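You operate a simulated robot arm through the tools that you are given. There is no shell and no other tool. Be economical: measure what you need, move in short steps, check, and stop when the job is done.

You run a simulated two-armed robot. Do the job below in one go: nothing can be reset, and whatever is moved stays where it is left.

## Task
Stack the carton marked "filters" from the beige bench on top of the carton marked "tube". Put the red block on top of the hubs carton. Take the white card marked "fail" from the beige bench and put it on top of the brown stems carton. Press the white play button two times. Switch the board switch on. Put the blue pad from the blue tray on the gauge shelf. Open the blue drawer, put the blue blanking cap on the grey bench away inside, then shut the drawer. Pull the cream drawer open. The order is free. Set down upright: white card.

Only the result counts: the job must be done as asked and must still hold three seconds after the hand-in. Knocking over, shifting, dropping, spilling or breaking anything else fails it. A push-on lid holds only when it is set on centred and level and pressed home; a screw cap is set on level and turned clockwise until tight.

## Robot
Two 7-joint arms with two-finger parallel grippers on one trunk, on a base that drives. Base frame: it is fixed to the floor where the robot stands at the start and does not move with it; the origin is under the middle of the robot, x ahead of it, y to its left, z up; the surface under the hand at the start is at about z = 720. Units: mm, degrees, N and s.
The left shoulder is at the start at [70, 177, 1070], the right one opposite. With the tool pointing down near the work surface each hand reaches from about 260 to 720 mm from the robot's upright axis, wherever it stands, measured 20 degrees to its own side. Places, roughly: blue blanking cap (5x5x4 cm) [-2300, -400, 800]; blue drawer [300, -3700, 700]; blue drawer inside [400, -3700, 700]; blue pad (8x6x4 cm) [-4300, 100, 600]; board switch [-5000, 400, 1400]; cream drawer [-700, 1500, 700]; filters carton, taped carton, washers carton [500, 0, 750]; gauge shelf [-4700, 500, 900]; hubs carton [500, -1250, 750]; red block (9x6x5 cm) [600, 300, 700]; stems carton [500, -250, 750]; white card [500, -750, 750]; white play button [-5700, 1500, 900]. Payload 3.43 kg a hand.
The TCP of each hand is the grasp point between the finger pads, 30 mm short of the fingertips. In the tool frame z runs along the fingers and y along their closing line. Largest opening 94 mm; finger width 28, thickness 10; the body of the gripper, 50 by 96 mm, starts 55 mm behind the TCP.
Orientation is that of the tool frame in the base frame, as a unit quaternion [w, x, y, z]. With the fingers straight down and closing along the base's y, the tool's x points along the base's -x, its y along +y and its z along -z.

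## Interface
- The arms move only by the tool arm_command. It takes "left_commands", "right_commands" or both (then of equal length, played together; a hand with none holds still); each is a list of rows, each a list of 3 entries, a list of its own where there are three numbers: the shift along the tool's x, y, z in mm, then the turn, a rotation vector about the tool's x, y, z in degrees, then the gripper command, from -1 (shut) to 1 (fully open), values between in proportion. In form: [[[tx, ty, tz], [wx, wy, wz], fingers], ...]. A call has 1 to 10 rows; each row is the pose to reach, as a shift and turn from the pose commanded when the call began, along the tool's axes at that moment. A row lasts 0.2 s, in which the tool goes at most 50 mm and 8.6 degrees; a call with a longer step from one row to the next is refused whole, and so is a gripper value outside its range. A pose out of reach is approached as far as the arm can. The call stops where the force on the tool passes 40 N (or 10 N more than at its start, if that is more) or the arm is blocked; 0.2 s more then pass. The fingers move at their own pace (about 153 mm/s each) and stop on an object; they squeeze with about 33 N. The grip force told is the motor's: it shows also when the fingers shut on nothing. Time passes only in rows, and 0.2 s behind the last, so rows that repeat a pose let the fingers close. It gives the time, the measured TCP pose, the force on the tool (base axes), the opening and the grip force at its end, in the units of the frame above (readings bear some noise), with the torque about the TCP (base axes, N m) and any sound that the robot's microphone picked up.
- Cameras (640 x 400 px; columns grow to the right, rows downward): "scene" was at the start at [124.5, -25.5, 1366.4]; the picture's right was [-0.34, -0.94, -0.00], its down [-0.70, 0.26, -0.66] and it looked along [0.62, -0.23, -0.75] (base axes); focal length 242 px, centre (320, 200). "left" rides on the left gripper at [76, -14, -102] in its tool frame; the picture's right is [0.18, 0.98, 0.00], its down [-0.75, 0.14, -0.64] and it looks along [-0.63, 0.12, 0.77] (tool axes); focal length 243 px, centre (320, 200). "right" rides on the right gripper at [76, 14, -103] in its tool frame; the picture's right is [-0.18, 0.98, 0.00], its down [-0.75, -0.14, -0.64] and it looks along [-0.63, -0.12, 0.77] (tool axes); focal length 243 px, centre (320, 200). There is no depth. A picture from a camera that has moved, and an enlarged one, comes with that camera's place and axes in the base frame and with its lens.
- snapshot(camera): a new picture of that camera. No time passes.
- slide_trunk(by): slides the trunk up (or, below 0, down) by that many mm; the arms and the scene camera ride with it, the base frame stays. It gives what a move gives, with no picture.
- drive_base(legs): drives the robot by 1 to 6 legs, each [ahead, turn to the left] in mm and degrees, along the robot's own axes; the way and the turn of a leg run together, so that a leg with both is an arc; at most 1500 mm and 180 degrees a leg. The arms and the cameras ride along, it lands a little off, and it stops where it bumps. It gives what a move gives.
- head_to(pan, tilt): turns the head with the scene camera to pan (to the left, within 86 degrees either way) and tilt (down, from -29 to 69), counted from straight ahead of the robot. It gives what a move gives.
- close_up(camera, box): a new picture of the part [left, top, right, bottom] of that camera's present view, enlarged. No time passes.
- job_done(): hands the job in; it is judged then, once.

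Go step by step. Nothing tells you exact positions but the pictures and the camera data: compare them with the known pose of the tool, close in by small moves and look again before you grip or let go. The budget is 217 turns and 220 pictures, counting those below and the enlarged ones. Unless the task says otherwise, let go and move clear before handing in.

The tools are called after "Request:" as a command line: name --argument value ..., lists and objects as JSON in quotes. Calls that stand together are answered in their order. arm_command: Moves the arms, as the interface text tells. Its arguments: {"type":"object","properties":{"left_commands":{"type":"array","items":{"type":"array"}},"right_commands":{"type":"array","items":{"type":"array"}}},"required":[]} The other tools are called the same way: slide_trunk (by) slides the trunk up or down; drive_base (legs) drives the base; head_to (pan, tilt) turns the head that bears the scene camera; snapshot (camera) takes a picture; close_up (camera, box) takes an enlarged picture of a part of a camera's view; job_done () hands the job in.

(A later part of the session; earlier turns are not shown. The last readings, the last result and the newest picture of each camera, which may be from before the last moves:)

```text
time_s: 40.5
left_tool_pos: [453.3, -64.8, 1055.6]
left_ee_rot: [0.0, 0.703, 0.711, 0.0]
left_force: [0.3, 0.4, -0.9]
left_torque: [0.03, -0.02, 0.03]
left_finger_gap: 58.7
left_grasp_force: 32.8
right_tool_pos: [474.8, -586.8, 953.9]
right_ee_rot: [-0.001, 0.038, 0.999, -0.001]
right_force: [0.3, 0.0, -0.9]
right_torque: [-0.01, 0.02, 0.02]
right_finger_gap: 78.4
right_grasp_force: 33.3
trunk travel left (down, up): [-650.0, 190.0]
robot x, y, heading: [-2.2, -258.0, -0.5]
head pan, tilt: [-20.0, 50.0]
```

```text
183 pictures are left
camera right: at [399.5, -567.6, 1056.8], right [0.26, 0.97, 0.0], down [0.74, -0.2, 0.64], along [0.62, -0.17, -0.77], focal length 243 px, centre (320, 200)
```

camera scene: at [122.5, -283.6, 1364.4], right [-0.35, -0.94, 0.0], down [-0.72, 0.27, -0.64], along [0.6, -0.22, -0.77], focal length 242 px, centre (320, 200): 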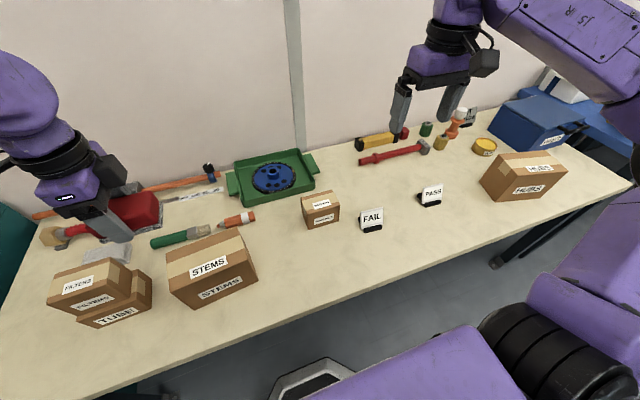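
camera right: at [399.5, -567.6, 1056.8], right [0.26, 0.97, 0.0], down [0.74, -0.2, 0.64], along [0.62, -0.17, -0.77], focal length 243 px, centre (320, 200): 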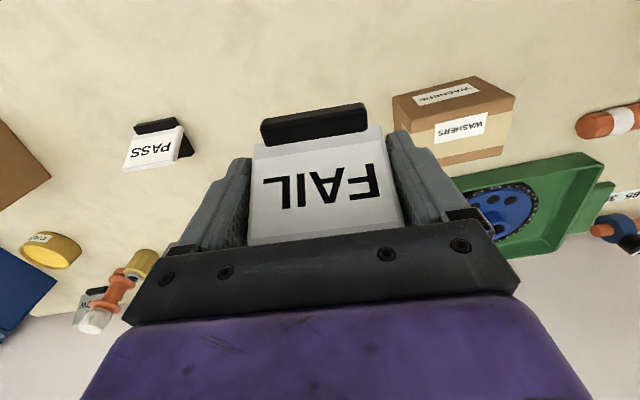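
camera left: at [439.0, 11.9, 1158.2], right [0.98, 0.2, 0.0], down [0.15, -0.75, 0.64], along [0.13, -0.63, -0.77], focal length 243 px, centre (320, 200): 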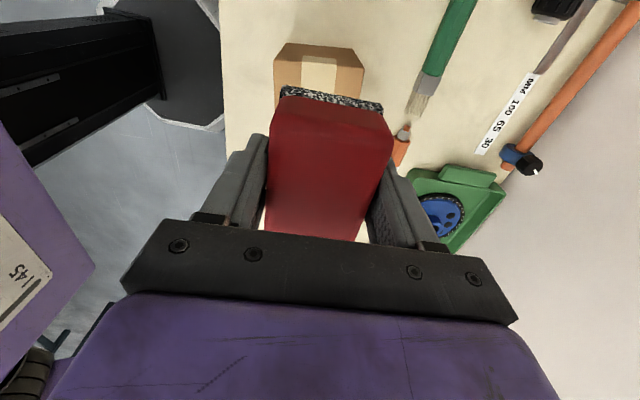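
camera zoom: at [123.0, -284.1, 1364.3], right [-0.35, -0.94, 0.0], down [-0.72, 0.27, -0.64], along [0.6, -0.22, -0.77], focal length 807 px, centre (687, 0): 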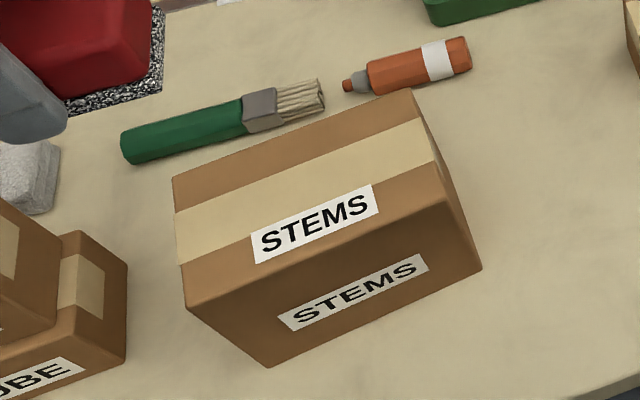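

Stems carton top is about z 842, centre [461, -123]. I move the left hand aside, then carry the card over the stems carton.

Request:
arm_command --left_commands '[[[46, 0, 0], [0, 0, 0], -1], [[92, 0, 0], [0, 0, 0], -1], [[138, 0, 0], [0, 0, 0], -1], [[184, 0, 0], [0, 0, 0], -1], [[230, 0, 0], [0, 0, 0], -1], [[230, 0, 0], [0, 0, 0], -1]]'

Request:
arm_command --right_commands '[[[4.5, 46, 0], [0, 0, 0], -1], [[9, 92, 0], [0, 0, 0], -1], [[13.5, 138, 0], [0, 0, 0], -1], [[18, 184, 0], [0, 0, -2], -1], [[22.5, 230, 0], [0, 0, -4], -1], [[27, 276, 0], [0, 0, -6], -1], [[31.5, 322, 0], [0, 0, -8], -1], [[36, 368, 0], [0, 0, -8], -1], [[40.5, 414, 0], [0, 0, -8], -1], [[45, 460, 0], [0, 0, -8], -1]]'

Request:
snapshot --camera "right"

Request:
snapshot --camera "scene"

```text
time_s: 41.9
left_tool_pos: [451.8, 166.5, 1053.0]
left_ee_rot: [-0.001, 0.703, 0.711, 0.001]
left_force: [-0.1, -0.3, -1.8]
left_torque: [0.07, 0.0, 0.01]
left_finger_gap: 59.0
left_grasp_force: 32.8
right_tool_pos: [475.8, -587.1, 954.1]
right_ee_rot: [0.0, 0.037, 0.999, 0.001]
right_force: [-0.2, 0.0, -0.6]
right_torque: [0.0, -0.03, -0.03]
right_finger_gap: 78.7
right_grasp_force: 32.9
trunk travel left (down, up): [-650.0, 190.0]
robot x, y, heading: [-2.8, -255.3, -0.5]
head pan, tilt: [-20.0, 50.0]
```

```text
time_s: 44.1
left_tool_pos: [452.7, 169.7, 1052.1]
left_ee_rot: [0.001, 0.703, 0.711, -0.001]
left_force: [-0.6, 0.1, -1.8]
left_torque: [-0.01, 0.02, 0.02]
left_finger_gap: 59.1
left_grasp_force: 32.8
right_tool_pos: [470.2, -122.8, 953.0]
right_ee_rot: [0.0, -0.033, 0.999, -0.001]
right_force: [0.0, 0.3, -0.9]
right_torque: [-0.03, -0.01, -0.01]
right_finger_gap: 78.5
right_grasp_force: 33.2
right hand out of reach, approached as far as the arm can: row 6, 7, 8
trunk travel left (down, up): [-650.0, 190.0]
robot x, y, heading: [-1.4, -257.5, -0.2]
head pan, tilt: [-20.0, 50.0]
```

```text
182 pictures are left
camera right: at [390.4, -114.0, 1055.4], right [0.12, 0.99, 0.0], down [0.76, -0.09, 0.64], along [0.64, -0.08, -0.77], focal length 243 px, centre (320, 200)
```

right: 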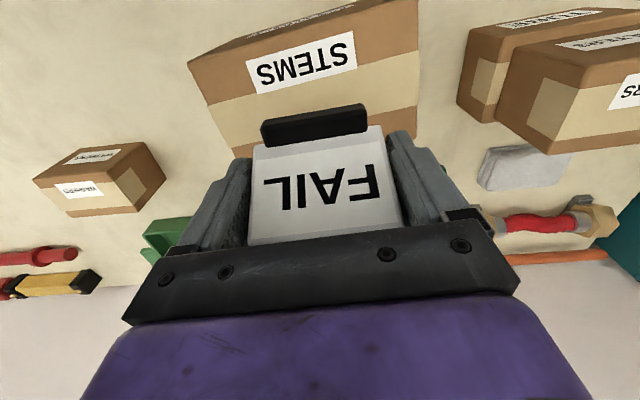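

```text
181 pictures are left
camera scene: at [122.2, -280.3, 1364.5], right [-0.35, -0.94, 0.0], down [-0.72, 0.26, -0.64], along [0.6, -0.23, -0.77], focal length 242 px, centre (320, 200)
```

scene: 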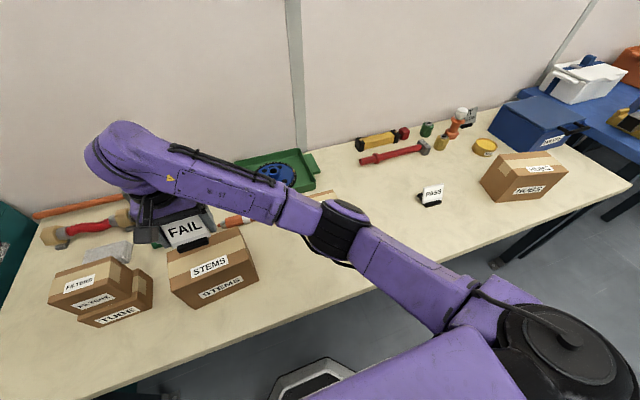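

Over the stems carton. I lower slowly to contact.

Request:
arm_command --right_commands '[[[5, 0, 30], [0, 0, 0], -1], [[5, 0, 55], [0, 0, 0], -1], [[5, 0, 64], [0, 0, 0], -1], [[5, 0, 68], [0, 0, 0], -1], [[5, 0, 68], [0, 0, 0], -1]]'

Request:
close_up --camera "scene" --box '[130, 180, 290, 300]'

```text
time_s: 45.3
left_tool_pos: [451.4, 166.5, 1053.6]
left_ee_rot: [0.001, 0.702, 0.712, 0.0]
left_force: [-0.4, -1.2, -1.1]
left_torque: [-0.01, 0.0, -0.01]
left_finger_gap: 59.0
left_grasp_force: 33.1
right_tool_pos: [462.1, -125.9, 888.0]
right_ee_rot: [0.002, -0.032, 0.999, 0.002]
right_force: [8.7, 0.7, 24.3]
right_torque: [0.03, -0.11, -0.05]
right_finger_gap: 78.8
right_grasp_force: 32.9
trunk travel left (down, up): [-650.0, 190.0]
robot x, y, heading: [-0.5, -257.9, -0.4]
head pan, tilt: [-20.0, 50.0]
```

```text
3.33 times, centred on (210, 240) of scene
camera zoom: at [121.4, -283.7, 1364.8], right [-0.35, -0.94, 0.0], down [-0.72, 0.27, -0.64], along [0.6, -0.22, -0.77], focal length 807 px, centre (687, 67)
```

zoom: 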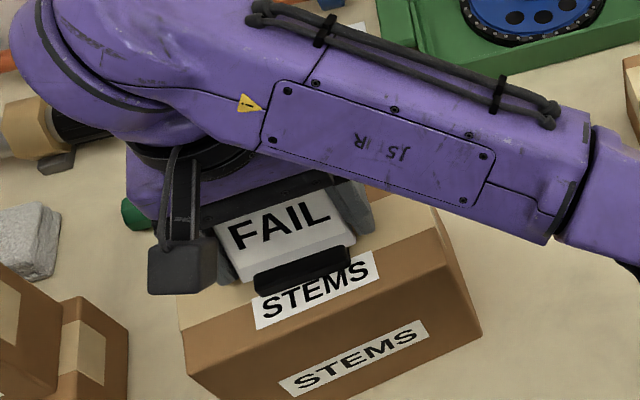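

Contact; I ease off slightly, open, and rise.

Request:
arm_command --right_commands '[[[0, 0, -1.5], [0, 0, 0], -1], [[0, 0, -1.5], [0, 0, 0], 1], [[0, 0, -1.5], [0, 0, 0], 1], [[0, 0, -1.5], [0, 0, 0], 1], [[0, 0, -40], [0, 0, 0], 1], [[0, 0, -85], [0, 0, 0], 1], [[0, 0, -130], [0, 0, 0], 1], [[0, 0, -130], [0, 0, 0], 1]]'

Request:
snapshot --camera "right"

```text
time_s: 47.1
left_tool_pos: [452.1, 167.3, 1052.7]
left_ee_rot: [0.0, 0.703, 0.711, 0.0]
left_force: [0.2, 1.1, -1.3]
left_torque: [0.04, -0.01, 0.01]
left_finger_gap: 59.0
left_grasp_force: 32.9
right_tool_pos: [465.7, -124.1, 1015.7]
right_ee_rot: [-0.001, -0.033, 0.999, 0.0]
right_force: [0.0, -0.4, -0.4]
right_torque: [0.01, -0.03, -0.02]
right_finger_gap: 94.2
right_grasp_force: 0.1
trunk travel left (down, up): [-650.0, 190.0]
robot x, y, heading: [1.5, -255.9, -0.4]
head pan, tilt: [-20.0, 50.0]
```

```text
179 pictures are left
camera right: at [387.1, -115.6, 1117.5], right [0.12, 0.99, 0.0], down [0.76, -0.09, 0.64], along [0.64, -0.08, -0.77], focal length 243 px, centre (320, 200)
```

right: 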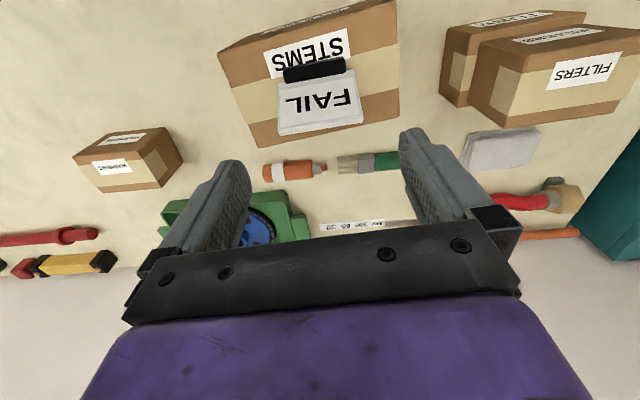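

The card stands on the stems carton. I retract both hands and drive on toward the hubs carton.

Request:
arm_command --right_commands '[[[0, -20, -40], [0, 0, 0], 1], [[0, -50, -80], [0, 0, 0], 1], [[0, -95, -100], [0, 0, 0], 1], [[0, -142, -110], [0, 0, 0], 1], [[0, -190, -119], [0, 0, 2], 1], [[0, -238, -119], [0, 0, 4], 1], [[0, -286, -119], [0, 0, 4], 1], [[0, -334, -119], [0, 0, 4], 1], [[0, -382, -119], [0, 0, 4], 1], [[0, -430, -119], [0, 0, 4], 1]]'

Request:
arm_command --left_commands '[[[-45, 0, 0], [0, 0, 0], -1], [[-90, 0, 0], [0, 0, 0], -1], [[-135, 0, 0], [0, 0, 0], -1], [[-180, 0, 0], [0, 0, 0], -1], [[-220, 0, 0], [0, 0, 0], -1]]'

Request:
drive_base --legs '[[0, -90], [900, 0], [0, 90]]'

Request:
snapshot --camera "scene"

```text
time_s: 49.3
left_tool_pos: [452.0, 165.5, 1054.2]
left_ee_rot: [-0.001, 0.702, 0.712, 0.001]
left_force: [-0.9, -0.3, -2.4]
left_torque: [0.01, 0.02, 0.03]
left_finger_gap: 58.6
left_grasp_force: 32.8
right_tool_pos: [487.9, -553.8, 1135.5]
right_ee_rot: [0.0, 0.002, 1.0, 0.0]
right_force: [-0.1, -0.9, 0.9]
right_torque: [0.05, -0.02, -0.02]
right_finger_gap: 93.9
right_grasp_force: 0.1
right hand out of reach, approached as far as the arm can: row 1, 2, 3
trunk travel left (down, up): [-650.0, 190.0]
robot x, y, heading: [0.6, -254.6, -0.1]
head pan, tilt: [-20.0, 50.0]
```

```text
time_s: 50.5
left_tool_pos: [454.8, -55.7, 1056.6]
left_ee_rot: [-0.001, 0.703, 0.712, 0.0]
left_force: [0.2, 0.8, -1.9]
left_torque: [0.04, 0.02, -0.01]
left_finger_gap: 58.9
left_grasp_force: 32.6
right_tool_pos: [489.5, -554.1, 1135.7]
right_ee_rot: [0.0, 0.004, 1.0, 0.001]
right_force: [-0.4, 0.3, 0.2]
right_torque: [0.04, -0.01, 0.01]
right_finger_gap: 94.0
right_grasp_force: 0.0
trunk travel left (down, up): [-650.0, 190.0]
robot x, y, heading: [0.3, -257.4, -0.4]
head pan, tilt: [-20.0, 50.0]
```

```text
time_s: 62.9
left_tool_pos: [463.8, -939.3, 1056.7]
left_ee_rot: [0.001, 0.686, 0.727, 0.0]
left_force: [-0.4, 0.5, -1.8]
left_torque: [0.01, -0.01, 0.0]
left_finger_gap: 59.0
left_grasp_force: 33.0
right_tool_pos: [522.1, -1434.3, 1135.8]
right_ee_rot: [0.001, -0.021, 1.0, 0.0]
right_force: [-0.5, 0.5, -0.5]
right_torque: [-0.01, 0.02, 0.04]
right_finger_gap: 94.1
right_grasp_force: 0.1
trunk travel left (down, up): [-650.0, 190.0]
robot x, y, heading: [18.1, -1162.9, 2.2]
head pan, tilt: [-20.0, 50.0]
```

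```text
178 pictures are left
camera scene: at [143.7, -1183.3, 1364.4], right [-0.3, -0.95, 0.0], down [-0.73, 0.23, -0.64], along [0.61, -0.19, -0.77], focal length 242 px, centre (320, 200)
```

scene: 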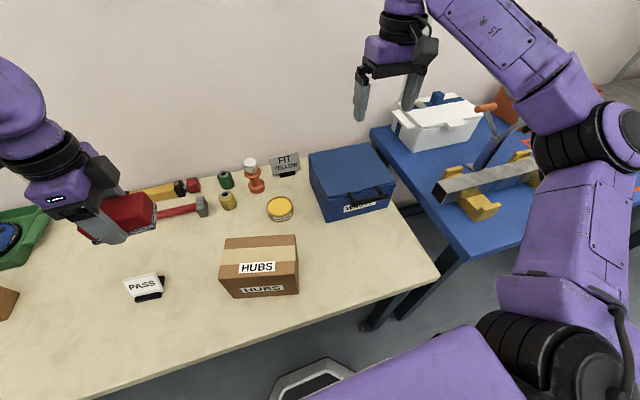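

Hubs carton is in front. I take a close look to measure its top.

Request:
close_up --camera "scene" --box '[180, 200, 340, 320]'

```text
3.33 times, centred on (260, 260) of scene
camera zoom: at [143.7, -1183.3, 1364.4], right [-0.3, -0.95, 0.0], down [-0.73, 0.23, -0.64], along [0.61, -0.19, -0.77], focal length 807 px, centre (520, 0)
```

zoom: 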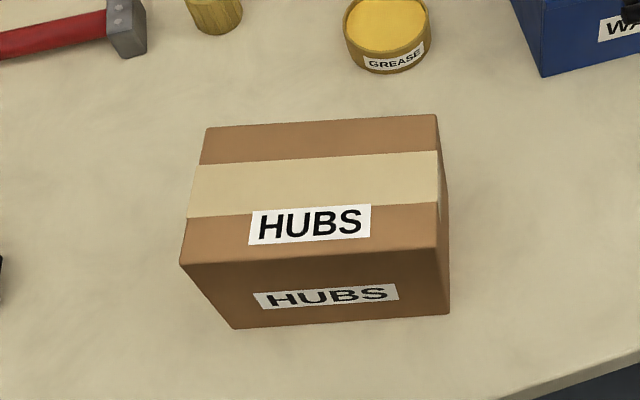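

Hubs top centre is about [437, -1125], z 846, turned -14 degrees. I bring the block over it.

Request:
arm_command --left_commands '[[[-45, -9, 0], [0, 0, 4], -1], [[-90, -19, 0], [0, 0, 8], -1], [[-138, -28, 10], [0, 0, 12], -1], [[-184, -38, 30], [0, 0, 17], -1], [[-184, -38, 70], [0, 0, 17], -1], [[-184, -38, 110], [0, 0, 17], -1], [[-184, -38, 140], [0, 0, 17], -1], [[-184, -38, 140], [0, 0, 17], -1]]'

Request:
close_up --camera "scene" --box '[180, 200, 340, 320]'

Request:
snapshot --camera "left"

```text
refused: row 4 steps farther than a row can; nothing moved
```

```text
3.33 times, centred on (260, 260) of scene
camera zoom: at [143.7, -1183.3, 1364.4], right [-0.3, -0.95, 0.0], down [-0.73, 0.23, -0.64], along [0.61, -0.19, -0.77], focal length 807 px, centre (520, 0)
```

zoom: 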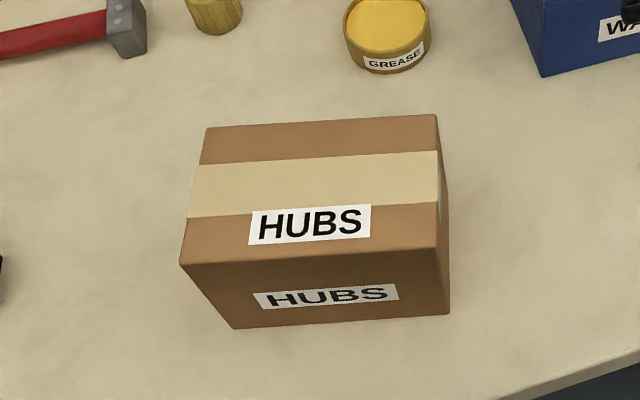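

```text
175 pictures are left
camera left: at [444.7, -863.1, 1159.0], right [0.97, 0.24, 0.0], down [0.19, -0.74, 0.64], along [0.16, -0.62, -0.77], focal length 243 px, centre (320, 200)
```

left: 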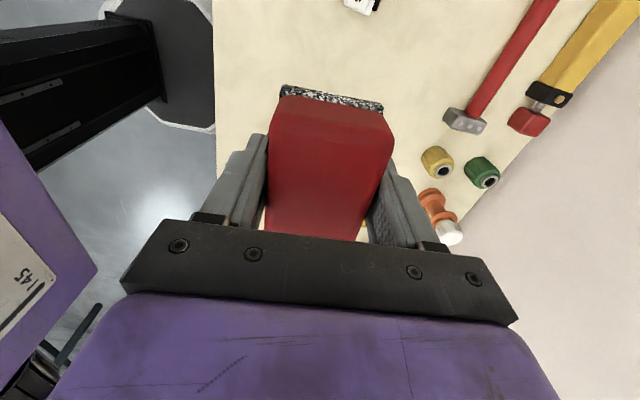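

One row was too long; I resend with shorter steps.

Request:
arm_command --left_commands '[[[-45, -9, 0], [0, 0, 4], -1], [[-90, -19, 0], [0, 0, 8], -1], [[-138, -28, 0], [0, 0, 12], -1], [[-184, -38, 5], [0, 0, 17], -1], [[-184, -38, 50], [0, 0, 17], -1], [[-184, -38, 95], [0, 0, 17], -1], [[-184, -38, 140], [0, 0, 17], -1], [[-184, -38, 140], [0, 0, 17], -1]]'

Request:
close_up --camera "scene" --box '[180, 200, 340, 320]'

Request:
snapshot --camera "left"

```text
time_s: 64.7
left_tool_pos: [435.8, -1124.4, 917.5]
left_ee_rot: [0.0, 0.785, 0.619, 0.0]
left_force: [-0.7, -0.3, -1.5]
left_torque: [-0.02, -0.01, 0.02]
left_finger_gap: 58.9
left_grasp_force: 33.3
right_tool_pos: [520.9, -1435.7, 1136.7]
right_ee_rot: [0.0, -0.021, 1.0, -0.001]
right_force: [0.5, -0.4, 0.9]
right_torque: [-0.01, 0.0, -0.01]
right_finger_gap: 94.0
right_grasp_force: 0.0
trunk travel left (down, up): [-650.0, 190.0]
robot x, y, heading: [21.7, -1164.4, 2.5]
head pan, tilt: [-20.0, 50.0]
```

```text
3.33 times, centred on (260, 260) of scene
camera zoom: at [143.1, -1182.9, 1364.5], right [-0.3, -0.95, 0.0], down [-0.73, 0.23, -0.64], along [0.61, -0.19, -0.77], focal length 807 px, centre (520, 0)
```

zoom: 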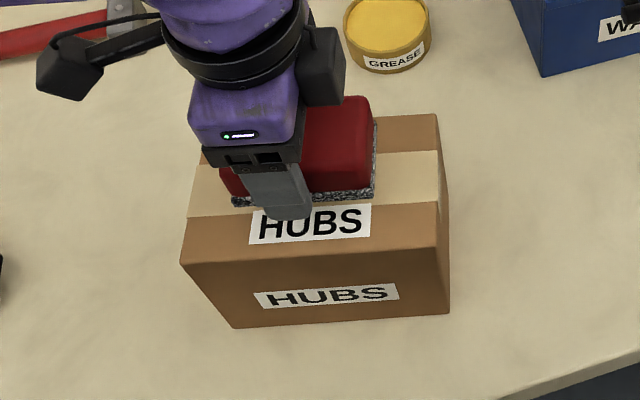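

```text
173 pictures are left
camera left: at [439.1, -1046.0, 1018.4], right [1.0, -0.05, 0.0], down [-0.04, -0.77, 0.64], along [-0.03, -0.64, -0.77], focal length 243 px, centre (320, 200)
```

left: 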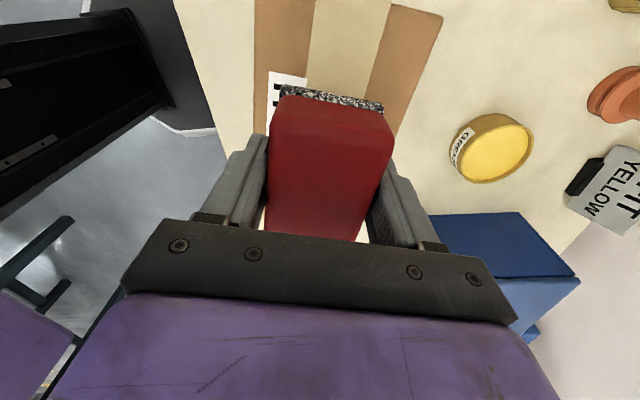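

Well placed over the hubs carton. I lower to contact.

Request:
arm_command --left_commands '[[[0, 0, 20], [0, 0, 0], -1], [[0, 0, 30], [0, 0, 0], -1], [[0, 0, 34], [0, 0, 0], -1], [[0, 0, 34], [0, 0, 0], -1]]'

```text
time_s: 65.7
left_tool_pos: [436.3, -1125.4, 883.4]
left_ee_rot: [0.003, 0.786, 0.618, 0.002]
left_force: [3.9, 2.1, 28.6]
left_torque: [-0.12, 0.55, -0.04]
left_finger_gap: 58.8
left_grasp_force: 32.8
right_tool_pos: [519.9, -1436.0, 1138.1]
right_ee_rot: [0.001, -0.022, 1.0, 0.0]
right_force: [-0.9, 0.1, -0.3]
right_torque: [-0.01, 0.0, -0.02]
right_finger_gap: 94.0
right_grasp_force: 0.1
trunk travel left (down, up): [-650.0, 190.0]
robot x, y, heading: [20.4, -1162.3, 2.5]
head pan, tilt: [-20.0, 50.0]
```

Request:
arm_command --left_commands '[[[0, 0, -1.5], [0, 0, 0], -1], [[0, 0, -1.5], [0, 0, 0], 0.8], [[0, 0, -1.5], [0, 0, 0], 0.8], [[0, 0, -1.5], [0, 0, 0], 0.8], [[0, 0, -40], [0, 0, 0], 0.8], [[0, 0, -85], [0, 0, 0], 1], [[0, 0, -130], [0, 0, 0], 1], [[45, 10, -150], [0, 0, 0], 1], [[90, 20, -150], [0, 0, 0], 1], [[135, 30, -150], [0, 0, 0], 1]]'

Request:
snapshot --camera "scene"

Request:
head_to --pan -85 --tilt 25

Request:
snapshot --camera "scene"

```text
refused: row 8 steps farther than a row can; nothing moved
```

```text
172 pictures are left
camera scene: at [141.2, -1183.3, 1365.1], right [-0.3, -0.95, 0.0], down [-0.73, 0.23, -0.64], along [0.61, -0.19, -0.77], focal length 242 px, centre (320, 200)
```

scene: 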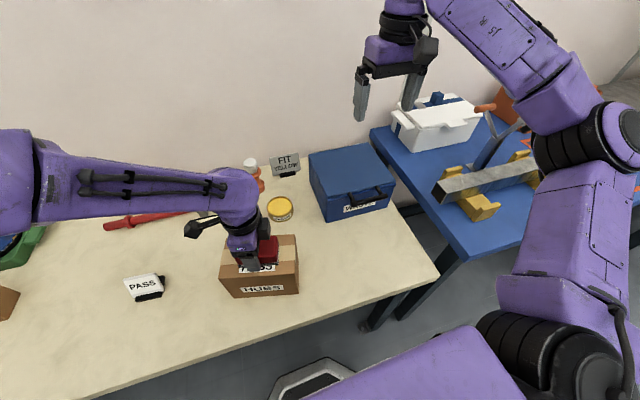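

```text
time_s: 67.1
left_tool_pos: [435.1, -1124.8, 884.6]
left_ee_rot: [0.003, 0.786, 0.618, 0.002]
left_force: [9.4, 2.9, 44.8]
left_torque: [-0.11, 0.07, 0.01]
left_finger_gap: 58.7
left_grasp_force: 32.8
right_tool_pos: [519.3, -1435.1, 1138.2]
right_ee_rot: [0.0, -0.021, 1.0, 0.0]
right_force: [-0.1, 1.0, -0.1]
right_torque: [-0.04, 0.0, 0.01]
right_finger_gap: 93.9
right_grasp_force: 0.0
trunk travel left (down, up): [-650.0, 190.0]
robot x, y, heading: [21.3, -1164.6, 2.5]
head pan, tilt: [-85.0, 25.0]
```

```text
171 pictures are left
camera scene: at [78.9, -1251.4, 1402.2], right [-0.99, -0.13, 0.0], down [-0.05, 0.42, -0.91], along [0.12, -0.9, -0.42], focal length 242 px, centre (320, 200)
```

scene: 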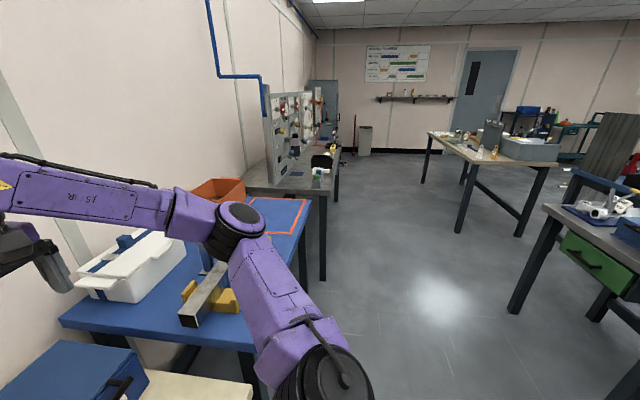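

I release the block now with shorter rows, and retract.

Request:
arm_command --left_commands '[[[0, 0, -3], [0, 0, 0], -1], [[0, 0, -4], [0, 0, 0], -1], [[0, 0, -4], [0, 0, 0], 0.8], [[0, 0, -4], [0, 0, 0], 0.8], [[0, 0, -4], [0, 0, 0], 0.8], [[0, 0, -45], [0, 0, 0], 0.8], [[0, 0, -90], [0, 0, 0], 1], [[0, 0, -135], [0, 0, 0], 1], [[40, 10, -150], [0, 0, 0], 1], [[85, 20, -150], [0, 0, 0], 1]]'

Request:
snapshot --camera "left"

```text
time_s: 69.3
left_tool_pos: [476.5, -1045.3, 1032.0]
left_ee_rot: [0.0, 0.786, 0.619, -0.001]
left_force: [0.1, 0.2, -1.0]
left_torque: [-0.03, 0.01, -0.02]
left_finger_gap: 93.9
left_grasp_force: 0.1
right_tool_pos: [521.9, -1433.7, 1137.0]
right_ee_rot: [0.0, -0.021, 1.0, -0.001]
right_force: [0.3, 0.6, -0.4]
right_torque: [0.01, -0.02, -0.01]
right_finger_gap: 94.1
right_grasp_force: 0.1
trunk travel left (down, up): [-650.0, 190.0]
robot x, y, heading: [21.3, -1164.7, 2.6]
head pan, tilt: [-85.0, 25.0]
```

```text
170 pictures are left
camera left: at [479.1, -967.2, 1133.8], right [1.0, -0.05, 0.0], down [-0.04, -0.76, 0.64], along [-0.03, -0.64, -0.77], focal length 243 px, centre (320, 200)
```

left: 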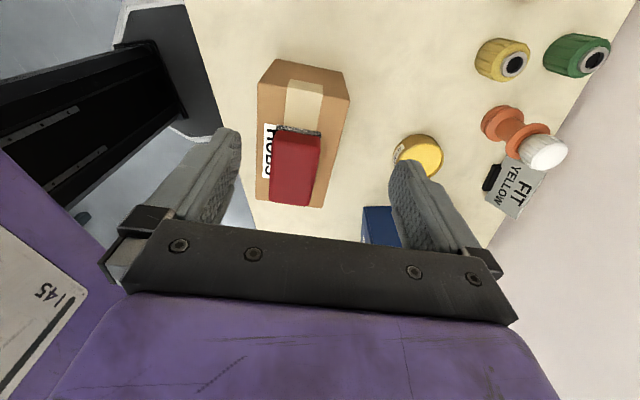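

The red block rests on the hubs carton. Next I turn around to look at the rest of the room.

Request:
arm_command --left_commands '[[[0, 0, -40], [0, 0, 0], 1], [[0, 0, -80], [0, 0, -8], 1], [[0, -10, -100], [0, 0, -16], 1]]'

Request:
drive_base --legs '[[0, -90]]'

Request:
head_to --pan -60 --tilt 15

Request:
snapshot --camera "scene"

Request:
head_to --pan 0 --tilt 15

Request:
snapshot --camera "scene"

```text
time_s: 70.1
left_tool_pos: [466.6, -1043.5, 1133.1]
left_ee_rot: [0.0, 0.692, 0.722, 0.0]
left_force: [0.0, 0.3, -0.6]
left_torque: [-0.01, 0.01, 0.0]
left_finger_gap: 93.8
left_grasp_force: 0.0
right_tool_pos: [521.1, -1435.1, 1137.9]
right_ee_rot: [0.001, -0.021, 1.0, 0.0]
right_force: [-0.1, 0.8, -0.4]
right_torque: [0.02, -0.02, 0.0]
right_finger_gap: 94.4
right_grasp_force: 0.0
trunk travel left (down, up): [-650.0, 190.0]
robot x, y, heading: [24.5, -1165.2, 2.4]
head pan, tilt: [-85.0, 25.0]
```

```text
time_s: 74.3
left_tool_pos: [132.1, -1613.3, 1131.7]
left_ee_rot: [0.0, 1.0, 0.014, 0.0]
left_force: [0.3, 0.4, -1.5]
left_torque: [-0.02, 0.01, 0.0]
left_finger_gap: 94.0
left_grasp_force: 0.1
right_tool_pos: [-260.5, -1660.8, 1136.9]
right_ee_rot: [0.0, 0.698, 0.716, -0.001]
right_force: [0.3, -0.2, 0.6]
right_torque: [-0.01, 0.0, -0.01]
right_finger_gap: 94.0
right_grasp_force: 0.0
trunk travel left (down, up): [-650.0, 190.0]
robot x, y, heading: [20.2, -1164.6, -88.7]
head pan, tilt: [-85.0, 25.0]
```

```text
time_s: 75.2
left_tool_pos: [132.3, -1612.8, 1132.8]
left_ee_rot: [0.0, 1.0, 0.013, 0.0]
left_force: [0.3, -0.4, 0.1]
left_torque: [0.03, -0.03, 0.04]
left_finger_gap: 93.8
left_grasp_force: 0.2
right_tool_pos: [-259.8, -1661.6, 1136.3]
right_ee_rot: [-0.001, 0.697, 0.717, 0.0]
right_force: [-0.9, 0.3, -1.1]
right_torque: [0.01, 0.0, -0.02]
right_finger_gap: 93.9
right_grasp_force: 0.1
trunk travel left (down, up): [-650.0, 190.0]
robot x, y, heading: [14.7, -1162.1, -88.2]
head pan, tilt: [-60.0, 15.0]
```

```text
169 pictures are left
camera scene: at [-58.4, -1261.0, 1418.1], right [-0.52, 0.85, 0.0], down [0.22, 0.14, -0.97], along [-0.82, -0.5, -0.26], focal length 242 px, centre (320, 200)
```

scene: 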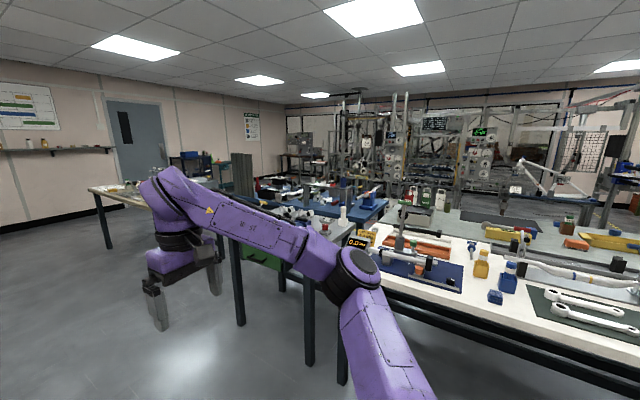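

```text
time_s: 76.5
left_tool_pos: [132.9, -1613.7, 1132.2]
left_ee_rot: [0.0, 1.0, 0.013, 0.001]
left_force: [-1.0, -0.3, -0.3]
left_torque: [-0.01, -0.01, 0.01]
left_finger_gap: 93.9
left_grasp_force: 0.0
right_tool_pos: [-259.6, -1662.7, 1136.2]
right_ee_rot: [0.0, 0.698, 0.716, -0.001]
right_force: [-0.1, -0.3, 0.3]
right_torque: [0.02, 0.01, 0.02]
right_finger_gap: 93.9
right_grasp_force: 0.0
trunk travel left (down, up): [-650.0, 190.0]
robot x, y, heading: [19.6, -1162.7, -88.5]
head pan, tilt: [0.0, 15.0]
```

```text
168 pictures are left
camera scene: at [23.6, -1305.7, 1418.2], right [-1.0, -0.03, 0.0], down [-0.01, 0.26, -0.97], along [0.02, -0.97, -0.26], focal length 242 px, centre (320, 200)
```

scene: 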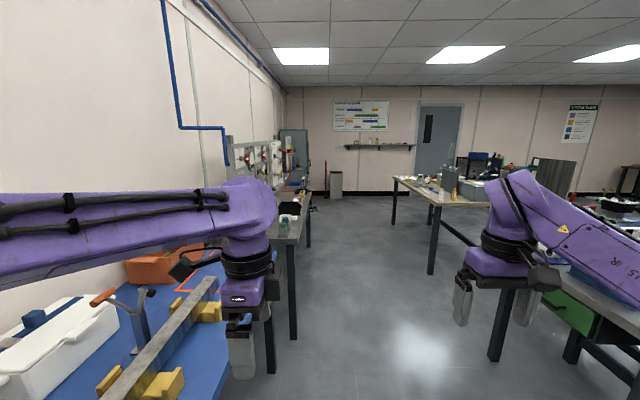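

Request:
head_to --pan -86 --tilt 12

Request:
snapshot --camera "scene"

Request:
close_up --camera "scene" --box '[0, 130, 320, 330]'

Request:
close_up --camera "scene" --box '[320, 130, 640, 330]'

```text
time_s: 78.1
left_tool_pos: [132.8, -1613.7, 1131.9]
left_ee_rot: [0.0, 1.0, 0.012, 0.0]
left_force: [0.4, 1.0, 0.0]
left_torque: [0.01, 0.02, -0.01]
left_finger_gap: 94.0
left_grasp_force: 0.1
right_tool_pos: [-259.0, -1663.1, 1137.4]
right_ee_rot: [0.0, 0.697, 0.717, 0.0]
right_force: [0.1, -0.7, 0.4]
right_torque: [-0.01, -0.04, -0.02]
right_finger_gap: 94.3
right_grasp_force: 0.1
trunk travel left (down, up): [-650.0, 190.0]
robot x, y, heading: [19.0, -1162.9, -88.6]
head pan, tilt: [-85.9, 12.0]
```

```text
167 pictures are left
camera scene: at [-71.5, -1221.4, 1423.1], right [-0.1, 1.0, 0.0], down [0.21, 0.02, -0.98], along [-0.97, -0.1, -0.21], focal length 242 px, centre (320, 200)
```

scene: 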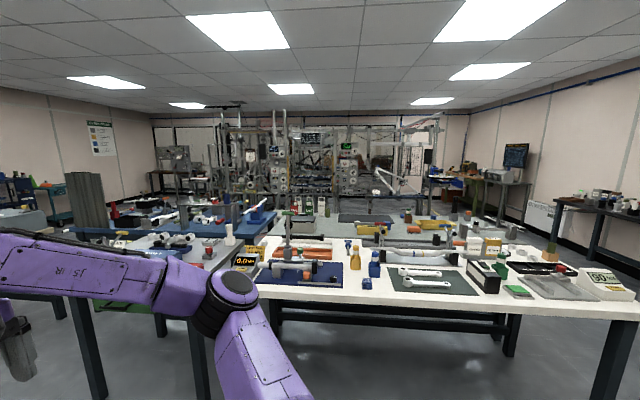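

```text
2.00 times, centred on (160, 230) of scene
camera zoom: at [-71.5, -1221.4, 1423.1], right [-0.1, 1.0, 0.0], down [0.21, 0.02, -0.98], along [-0.97, -0.1, -0.21], focal length 484 px, centre (640, 140)
```

zoom: 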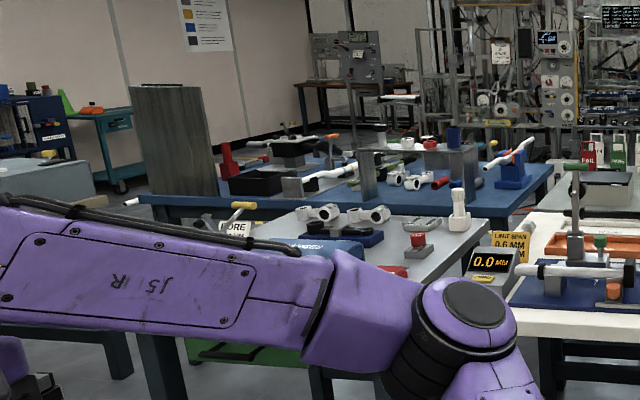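

```text
2.00 times, centred on (480, 230) of scene
camera zoom: at [-71.5, -1221.4, 1423.1], right [-0.1, 1.0, 0.0], down [0.21, 0.02, -0.98], along [-0.97, -0.1, -0.21], focal length 484 px, centre (0, 140)
```

zoom: 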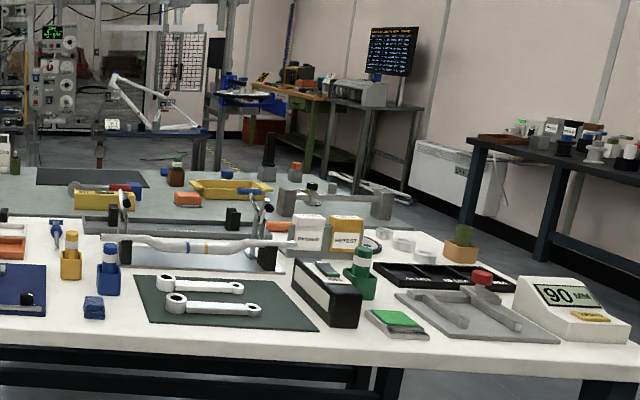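

The grey bench lies behind the white bench. I back along the aisle to y≈350 and turn to face that side.

Request:
drive_base --legs '[[-1500, 0], [0, -90]]'

Request:
head_to --pan 0 --tilt 15

Request:
snapshot --camera "scene"

Request:
head_to --pan -60 --tilt 20

Request:
snapshot --camera "scene"

```text
time_s: 89.3
left_tool_pos: [-466.5, 201.7, 1131.7]
left_ee_rot: [0.001, 0.732, -0.681, 0.0]
left_force: [0.1, 0.1, 0.2]
left_torque: [-0.01, 0.0, -0.01]
left_finger_gap: 94.0
left_grasp_force: 0.1
right_tool_pos: [-533.3, 592.9, 1136.0]
right_ee_rot: [0.001, 0.999, 0.035, 0.001]
right_force: [-0.3, 0.1, -0.2]
right_torque: [0.0, 0.0, 0.0]
right_finger_gap: 94.3
right_grasp_force: 0.1
trunk travel left (down, up): [-650.0, 190.0]
robot x, y, heading: [-21.7, 335.8, -175.7]
head pan, tilt: [-85.9, 12.0]
```

```text
time_s: 90.9
left_tool_pos: [-466.7, 203.7, 1132.4]
left_ee_rot: [0.0, 0.732, -0.681, 0.0]
left_force: [-0.2, -0.6, 1.1]
left_torque: [0.0, -0.02, -0.01]
left_finger_gap: 93.8
left_grasp_force: 0.0
right_tool_pos: [-533.3, 592.2, 1136.9]
right_ee_rot: [0.001, 0.999, 0.035, 0.0]
right_force: [-0.2, 0.4, 0.1]
right_torque: [0.0, 0.0, 0.01]
right_finger_gap: 94.0
right_grasp_force: 0.0
trunk travel left (down, up): [-650.0, 190.0]
robot x, y, heading: [-23.7, 338.0, -176.2]
head pan, tilt: [0.0, 15.0]
```

```text
164 pictures are left
camera scene: at [-165.3, 327.4, 1418.2], right [-0.07, 1.0, 0.0], down [0.26, 0.02, -0.97], along [-0.96, -0.07, -0.26], focal length 242 px, centre (320, 200)
```

scene: 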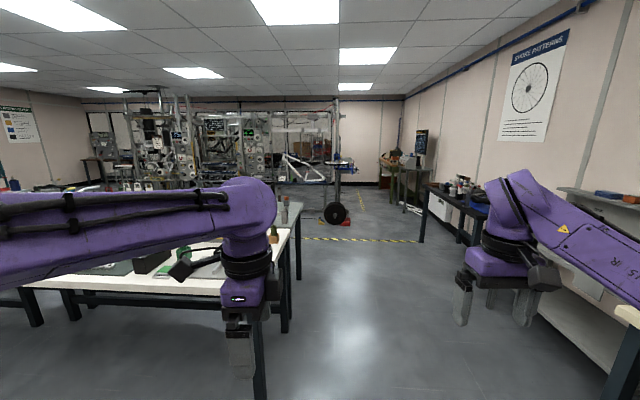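

```text
time_s: 92.2
left_tool_pos: [-466.6, 201.8, 1132.5]
left_ee_rot: [0.0, 0.732, -0.681, 0.0]
left_force: [-0.6, -1.1, 1.0]
left_torque: [0.0, 0.0, 0.0]
left_finger_gap: 94.3
left_grasp_force: 0.1
right_tool_pos: [-534.1, 592.4, 1137.1]
right_ee_rot: [0.0, 0.999, 0.034, 0.0]
right_force: [0.5, 0.2, -0.1]
right_torque: [-0.02, 0.03, -0.01]
right_finger_gap: 93.9
right_grasp_force: 0.1
trunk travel left (down, up): [-650.0, 190.0]
robot x, y, heading: [-21.3, 332.8, -176.1]
head pan, tilt: [-60.0, 20.0]
```

```text
163 pictures are left
camera scene: at [-124.4, 411.0, 1410.0], right [0.83, 0.56, 0.0], down [0.19, -0.28, -0.94], along [-0.53, 0.78, -0.34], focal length 242 px, centre (320, 200)
```

scene: 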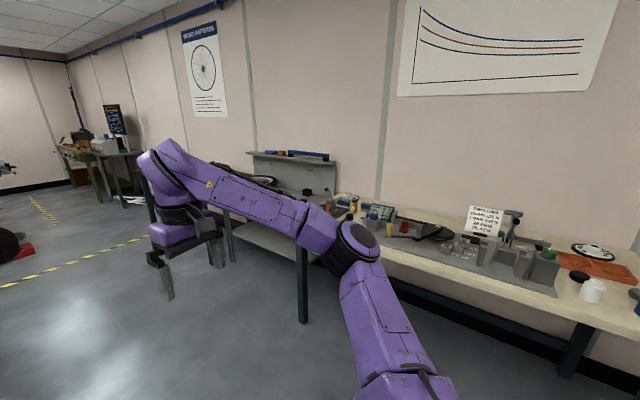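

The cream bench is along the +y wall; the cream drawer should be near [-700, 1500]. I drive in front of it.

Request:
drive_base --legs '[[0, -40], [740, 0], [0, -54]]'

Request:
head_to --pan 0 --tilt 40

Request:
snapshot --camera "scene"

```text
time_s: 100.5
left_tool_pos: [-727.7, 1217.4, 1132.6]
left_ee_rot: [0.0, -0.002, 1.0, 0.0]
left_force: [0.3, 0.2, -0.3]
left_torque: [-0.01, 0.0, 0.02]
left_finger_gap: 94.3
left_grasp_force: 0.0
right_tool_pos: [-336.1, 1257.5, 1136.9]
right_ee_rot: [0.001, 0.708, -0.706, 0.0]
right_force: [0.0, -0.2, 0.4]
right_torque: [0.0, 0.02, 0.0]
right_finger_gap: 94.1
right_grasp_force: 0.1
trunk travel left (down, up): [-650.0, 190.0]
robot x, y, heading: [-628.6, 764.8, 90.3]
head pan, tilt: [-60.0, 20.0]
```

```text
time_s: 101.8
left_tool_pos: [-728.9, 1217.0, 1132.8]
left_ee_rot: [0.0, -0.002, 1.0, 0.0]
left_force: [-0.6, 0.1, 0.1]
left_torque: [0.01, -0.02, -0.01]
left_finger_gap: 93.9
left_grasp_force: 0.0
right_tool_pos: [-335.4, 1257.2, 1136.6]
right_ee_rot: [0.001, 0.708, -0.706, 0.0]
right_force: [-0.6, 0.5, -0.1]
right_torque: [-0.02, 0.01, -0.01]
right_finger_gap: 94.0
right_grasp_force: 0.0
trunk travel left (down, up): [-650.0, 190.0]
robot x, y, heading: [-625.9, 760.1, 90.3]
head pan, tilt: [0.0, 40.0]
```

```text
162 pictures are left
camera scene: at [-625.5, 901.6, 1378.6], right [1.0, 0.0, 0.0], down [0.0, -0.64, -0.77], along [0.0, 0.77, -0.64], focal length 242 px, centre (320, 200)
```

scene: 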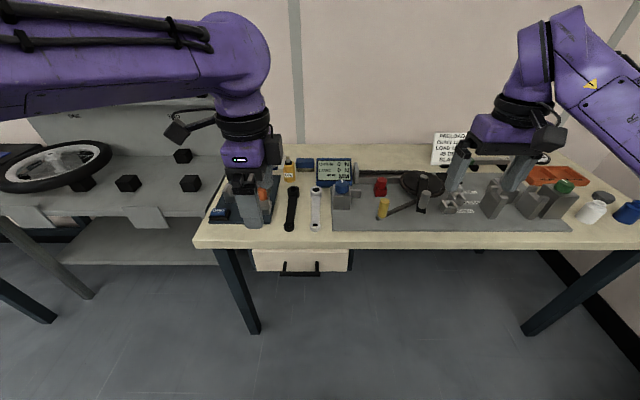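

The cream drawer with a black bar handle is under the bench at about x = -680. I lower the trunk for a frontal look.

Request:
slide_trunk --by -150

Request:
close_up --camera "scene" --box '[200, 180, 400, 305]'

```text
time_s: 103.5
left_tool_pos: [-729.2, 1216.3, 983.7]
left_ee_rot: [0.0, -0.002, 1.0, -0.001]
left_force: [-0.3, -0.8, 0.9]
left_torque: [0.01, -0.02, 0.03]
left_finger_gap: 93.9
left_grasp_force: 0.2
right_tool_pos: [-335.2, 1256.9, 987.9]
right_ee_rot: [0.0, 0.708, -0.706, 0.0]
right_force: [0.0, 0.3, -0.2]
right_torque: [-0.01, 0.01, 0.03]
right_finger_gap: 94.1
right_grasp_force: 0.1
trunk travel left (down, up): [-500.0, 340.0]
robot x, y, heading: [-626.7, 764.5, 90.3]
head pan, tilt: [0.0, 40.0]
```

```text
3.20 times, centred on (300, 242) of scene
camera zoom: at [-625.7, 901.4, 1228.7], right [1.0, 0.0, 0.0], down [0.0, -0.64, -0.77], along [0.0, 0.77, -0.64], focal length 774 px, centre (384, 64)
```

zoom: 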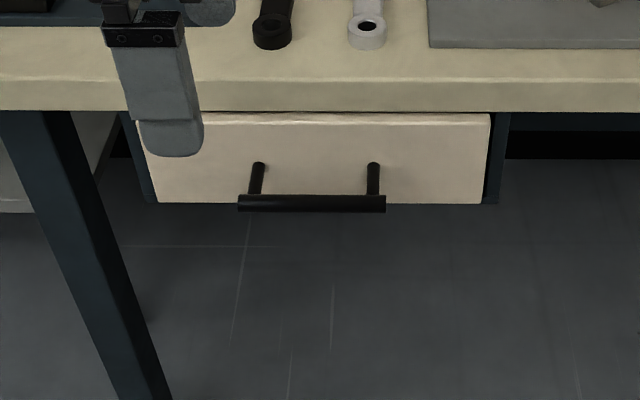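

The handle bar is about 140 mm long, centred near x=-695, y≈1390, z≈650. I turn the left hand to point ahead with a vertical closing line.

Request:
arm_command --left_commands '[[[5, 0, 0], [-4.6, -4.6, 4.6], 1], [[10, 0, 0], [-9.2, -9.2, 9.2], 1], [[15, 0, 0], [-13.8, -13.8, 13.8], 1], [[20, 0, 0], [-18.4, -18.4, 18.4], 1], [[25, 0, 0], [-23, -23, 23], 1], [[30, 0, 0], [-27.6, -27.6, 27.6], 1], [[35, 0, 0], [-32.2, -32.2, 32.2], 1], [[40, 0, 0], [-36.8, -36.8, 36.8], 1], [[45, 0, 0], [-41.4, -41.4, 41.4], 1], [[50, 0, 0], [-46, -46, 46], 1]]'

Request:
arm_command --left_commands '[[[0, 0, 0], [-4.6, -4.6, 4.6], 1], [[0, 0, 0], [-9.2, -9.2, 9.2], 1], [[0, 0, 0], [-13.8, -13.8, 13.8], 1], [[0, 0, 0], [-18.4, -18.4, 18.4], 1], [[0, 0, 0], [-23.3, -23.3, 23.3], 1], [[0, 0, 0], [-23.3, -23.3, 23.3], 1]]'

Request:
snapshot --camera "scene"

```text
time_s: 105.7
left_tool_pos: [-779.6, 1216.5, 982.2]
left_ee_rot: [0.369, 0.37, 0.767, 0.372]
left_force: [-0.3, -0.1, -0.2]
left_torque: [-0.03, -0.01, 0.02]
left_finger_gap: 94.0
left_grasp_force: 0.1
right_tool_pos: [-335.8, 1256.1, 986.6]
right_ee_rot: [0.0, 0.708, -0.706, 0.0]
right_force: [0.3, -0.1, -0.5]
right_torque: [0.02, 0.01, 0.01]
right_finger_gap: 94.0
right_grasp_force: 0.0
trunk travel left (down, up): [-500.0, 340.0]
robot x, y, heading: [-624.4, 767.4, 89.9]
head pan, tilt: [0.0, 40.0]
```

```text
time_s: 107.1
left_tool_pos: [-779.3, 1215.4, 983.4]
left_ee_rot: [0.499, 0.499, 0.5, 0.503]
left_force: [0.2, -1.0, 0.5]
left_torque: [0.01, -0.01, -0.03]
left_finger_gap: 94.1
left_grasp_force: 0.0
right_tool_pos: [-335.0, 1256.1, 987.3]
right_ee_rot: [-0.001, 0.708, -0.706, 0.0]
right_force: [0.3, -0.9, 0.6]
right_torque: [0.0, 0.0, -0.01]
right_finger_gap: 93.9
right_grasp_force: 0.1
trunk travel left (down, up): [-500.0, 340.0]
robot x, y, heading: [-625.0, 762.8, 90.1]
head pan, tilt: [0.0, 40.0]
```

```text
160 pictures are left
camera scene: at [-625.8, 901.2, 1228.7], right [1.0, 0.0, 0.0], down [0.0, -0.64, -0.77], along [0.0, 0.77, -0.64], focal length 242 px, centre (320, 200)
```

scene: 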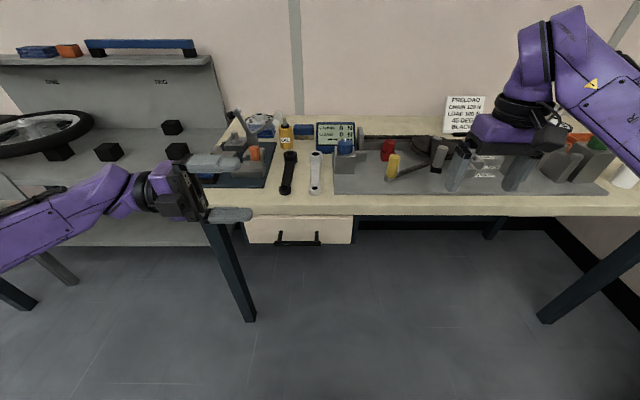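

The hand was already yawed, so it now points right. I turn it 90 degrees left so it points at the drawer.

Request:
arm_command --left_commands '[[[0, 0, 8], [0, 8.5, 0], 1], [[0, 0, 16], [0, 17, 0], 1], [[0, 0, 24], [0, 25.5, 0], 1], [[0, 0, 32], [0, 34, 0], 1], [[0, 0, 40], [0, 42.5, 0], 1], [[0, 0, 48], [0, 51, 0], 1], [[0, 0, 56], [0, 59.5, 0], 1], [[0, 0, 64], [0, 68, 0], 1], [[0, 0, 72], [0, 76.5, 0], 1], [[0, 0, 84], [0, 85, 0], 1]]'

Request:
slide_trunk --by -300

Request:
arm_command --left_commands '[[[0, 0, 0], [0, 5, 0], 1], [[0, 0, 0], [0, 5, 0], 1]]'

Request:
head_to --pan 0 --tilt 25

Request:
snapshot --camera "scene"

Request:
snapshot --camera "left"

```text
time_s: 109.3
left_tool_pos: [-693.9, 1217.4, 982.3]
left_ee_rot: [0.028, 0.028, 0.706, 0.707]
left_force: [-0.8, 0.5, -0.2]
left_torque: [-0.01, 0.02, 0.01]
left_finger_gap: 94.1
left_grasp_force: 0.0
left hand out of reach, approached as far as the arm can: row 6, 7, 8, 9
right_tool_pos: [-334.6, 1255.7, 986.7]
right_ee_rot: [0.001, 0.708, -0.706, -0.001]
right_force: [0.8, -0.2, 0.4]
right_torque: [-0.01, 0.04, -0.01]
right_finger_gap: 93.9
right_grasp_force: 0.1
trunk travel left (down, up): [-500.0, 340.0]
robot x, y, heading: [-625.6, 762.5, 90.0]
head pan, tilt: [0.0, 40.0]
```

```text
time_s: 112.3
left_tool_pos: [-694.3, 1217.4, 683.3]
left_ee_rot: [0.03, 0.029, 0.706, 0.707]
left_force: [-0.1, -0.7, -0.1]
left_torque: [0.05, 0.04, 0.06]
left_finger_gap: 94.0
left_grasp_force: 0.1
right_tool_pos: [-335.6, 1256.3, 686.4]
right_ee_rot: [0.0, 0.709, -0.705, 0.0]
right_force: [-0.1, 0.1, -0.1]
right_torque: [0.0, -0.03, -0.02]
right_finger_gap: 94.2
right_grasp_force: 0.0
trunk travel left (down, up): [-200.0, 640.0]
robot x, y, heading: [-626.1, 763.0, 90.3]
head pan, tilt: [0.0, 40.0]
```

```text
time_s: 112.9
left_tool_pos: [-694.2, 1217.4, 683.1]
left_ee_rot: [-0.002, -0.001, 0.708, 0.707]
left_force: [0.1, 0.0, -0.1]
left_torque: [0.0, -0.01, -0.02]
left_finger_gap: 93.8
left_grasp_force: 0.1
right_tool_pos: [-335.8, 1255.9, 686.7]
right_ee_rot: [0.0, 0.708, -0.706, 0.0]
right_force: [-0.8, 0.7, 0.3]
right_torque: [0.01, 0.01, -0.04]
right_finger_gap: 94.1
right_grasp_force: 0.1
trunk travel left (down, up): [-200.0, 640.0]
robot x, y, heading: [-624.4, 768.6, 90.5]
head pan, tilt: [0.0, 40.0]
```

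```text
time_s: 113.7
left_tool_pos: [-694.6, 1217.5, 683.4]
left_ee_rot: [-0.001, -0.002, 0.706, 0.708]
left_force: [1.0, -0.4, 0.4]
left_torque: [0.0, 0.0, 0.01]
left_finger_gap: 94.1
left_grasp_force: 0.1
right_tool_pos: [-336.3, 1257.2, 686.1]
right_ee_rot: [0.0, 0.708, -0.706, 0.0]
right_force: [0.3, 0.1, -0.1]
right_torque: [-0.02, 0.04, 0.01]
right_finger_gap: 94.0
right_grasp_force: 0.1
trunk travel left (down, up): [-200.0, 640.0]
robot x, y, heading: [-624.3, 763.1, 90.0]
head pan, tilt: [0.0, 25.0]
```

```text
159 pictures are left
camera scene: at [-625.7, 908.7, 951.9], right [1.0, 0.0, 0.0], down [0.0, -0.42, -0.91], along [0.0, 0.91, -0.42], focal length 242 px, centre (320, 200)
```

scene: 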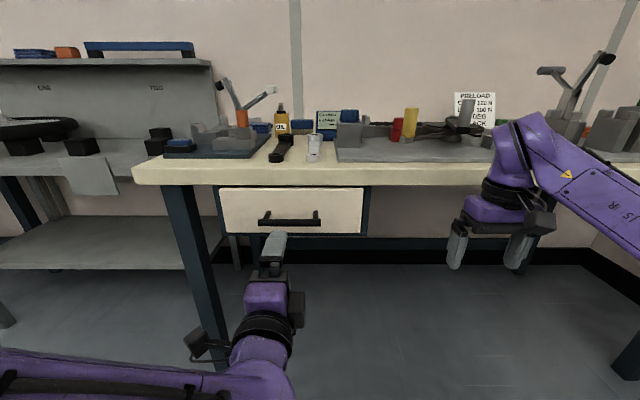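

```text
158 pictures are left
camera left: at [-770.5, 1114.5, 668.3], right [-0.18, 0.0, 0.98], down [0.76, -0.64, 0.14], along [0.63, 0.77, 0.12], focal length 243 px, centre (320, 200)
```

left: 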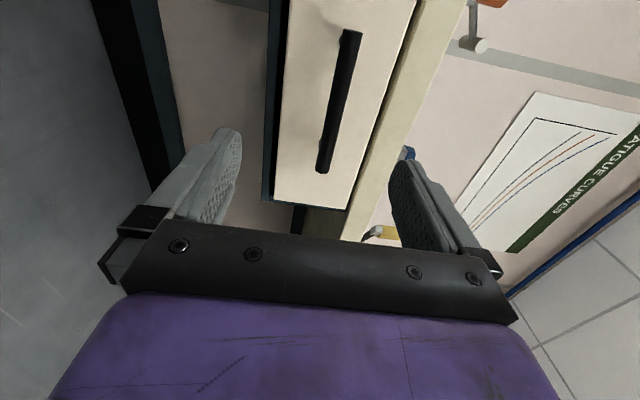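

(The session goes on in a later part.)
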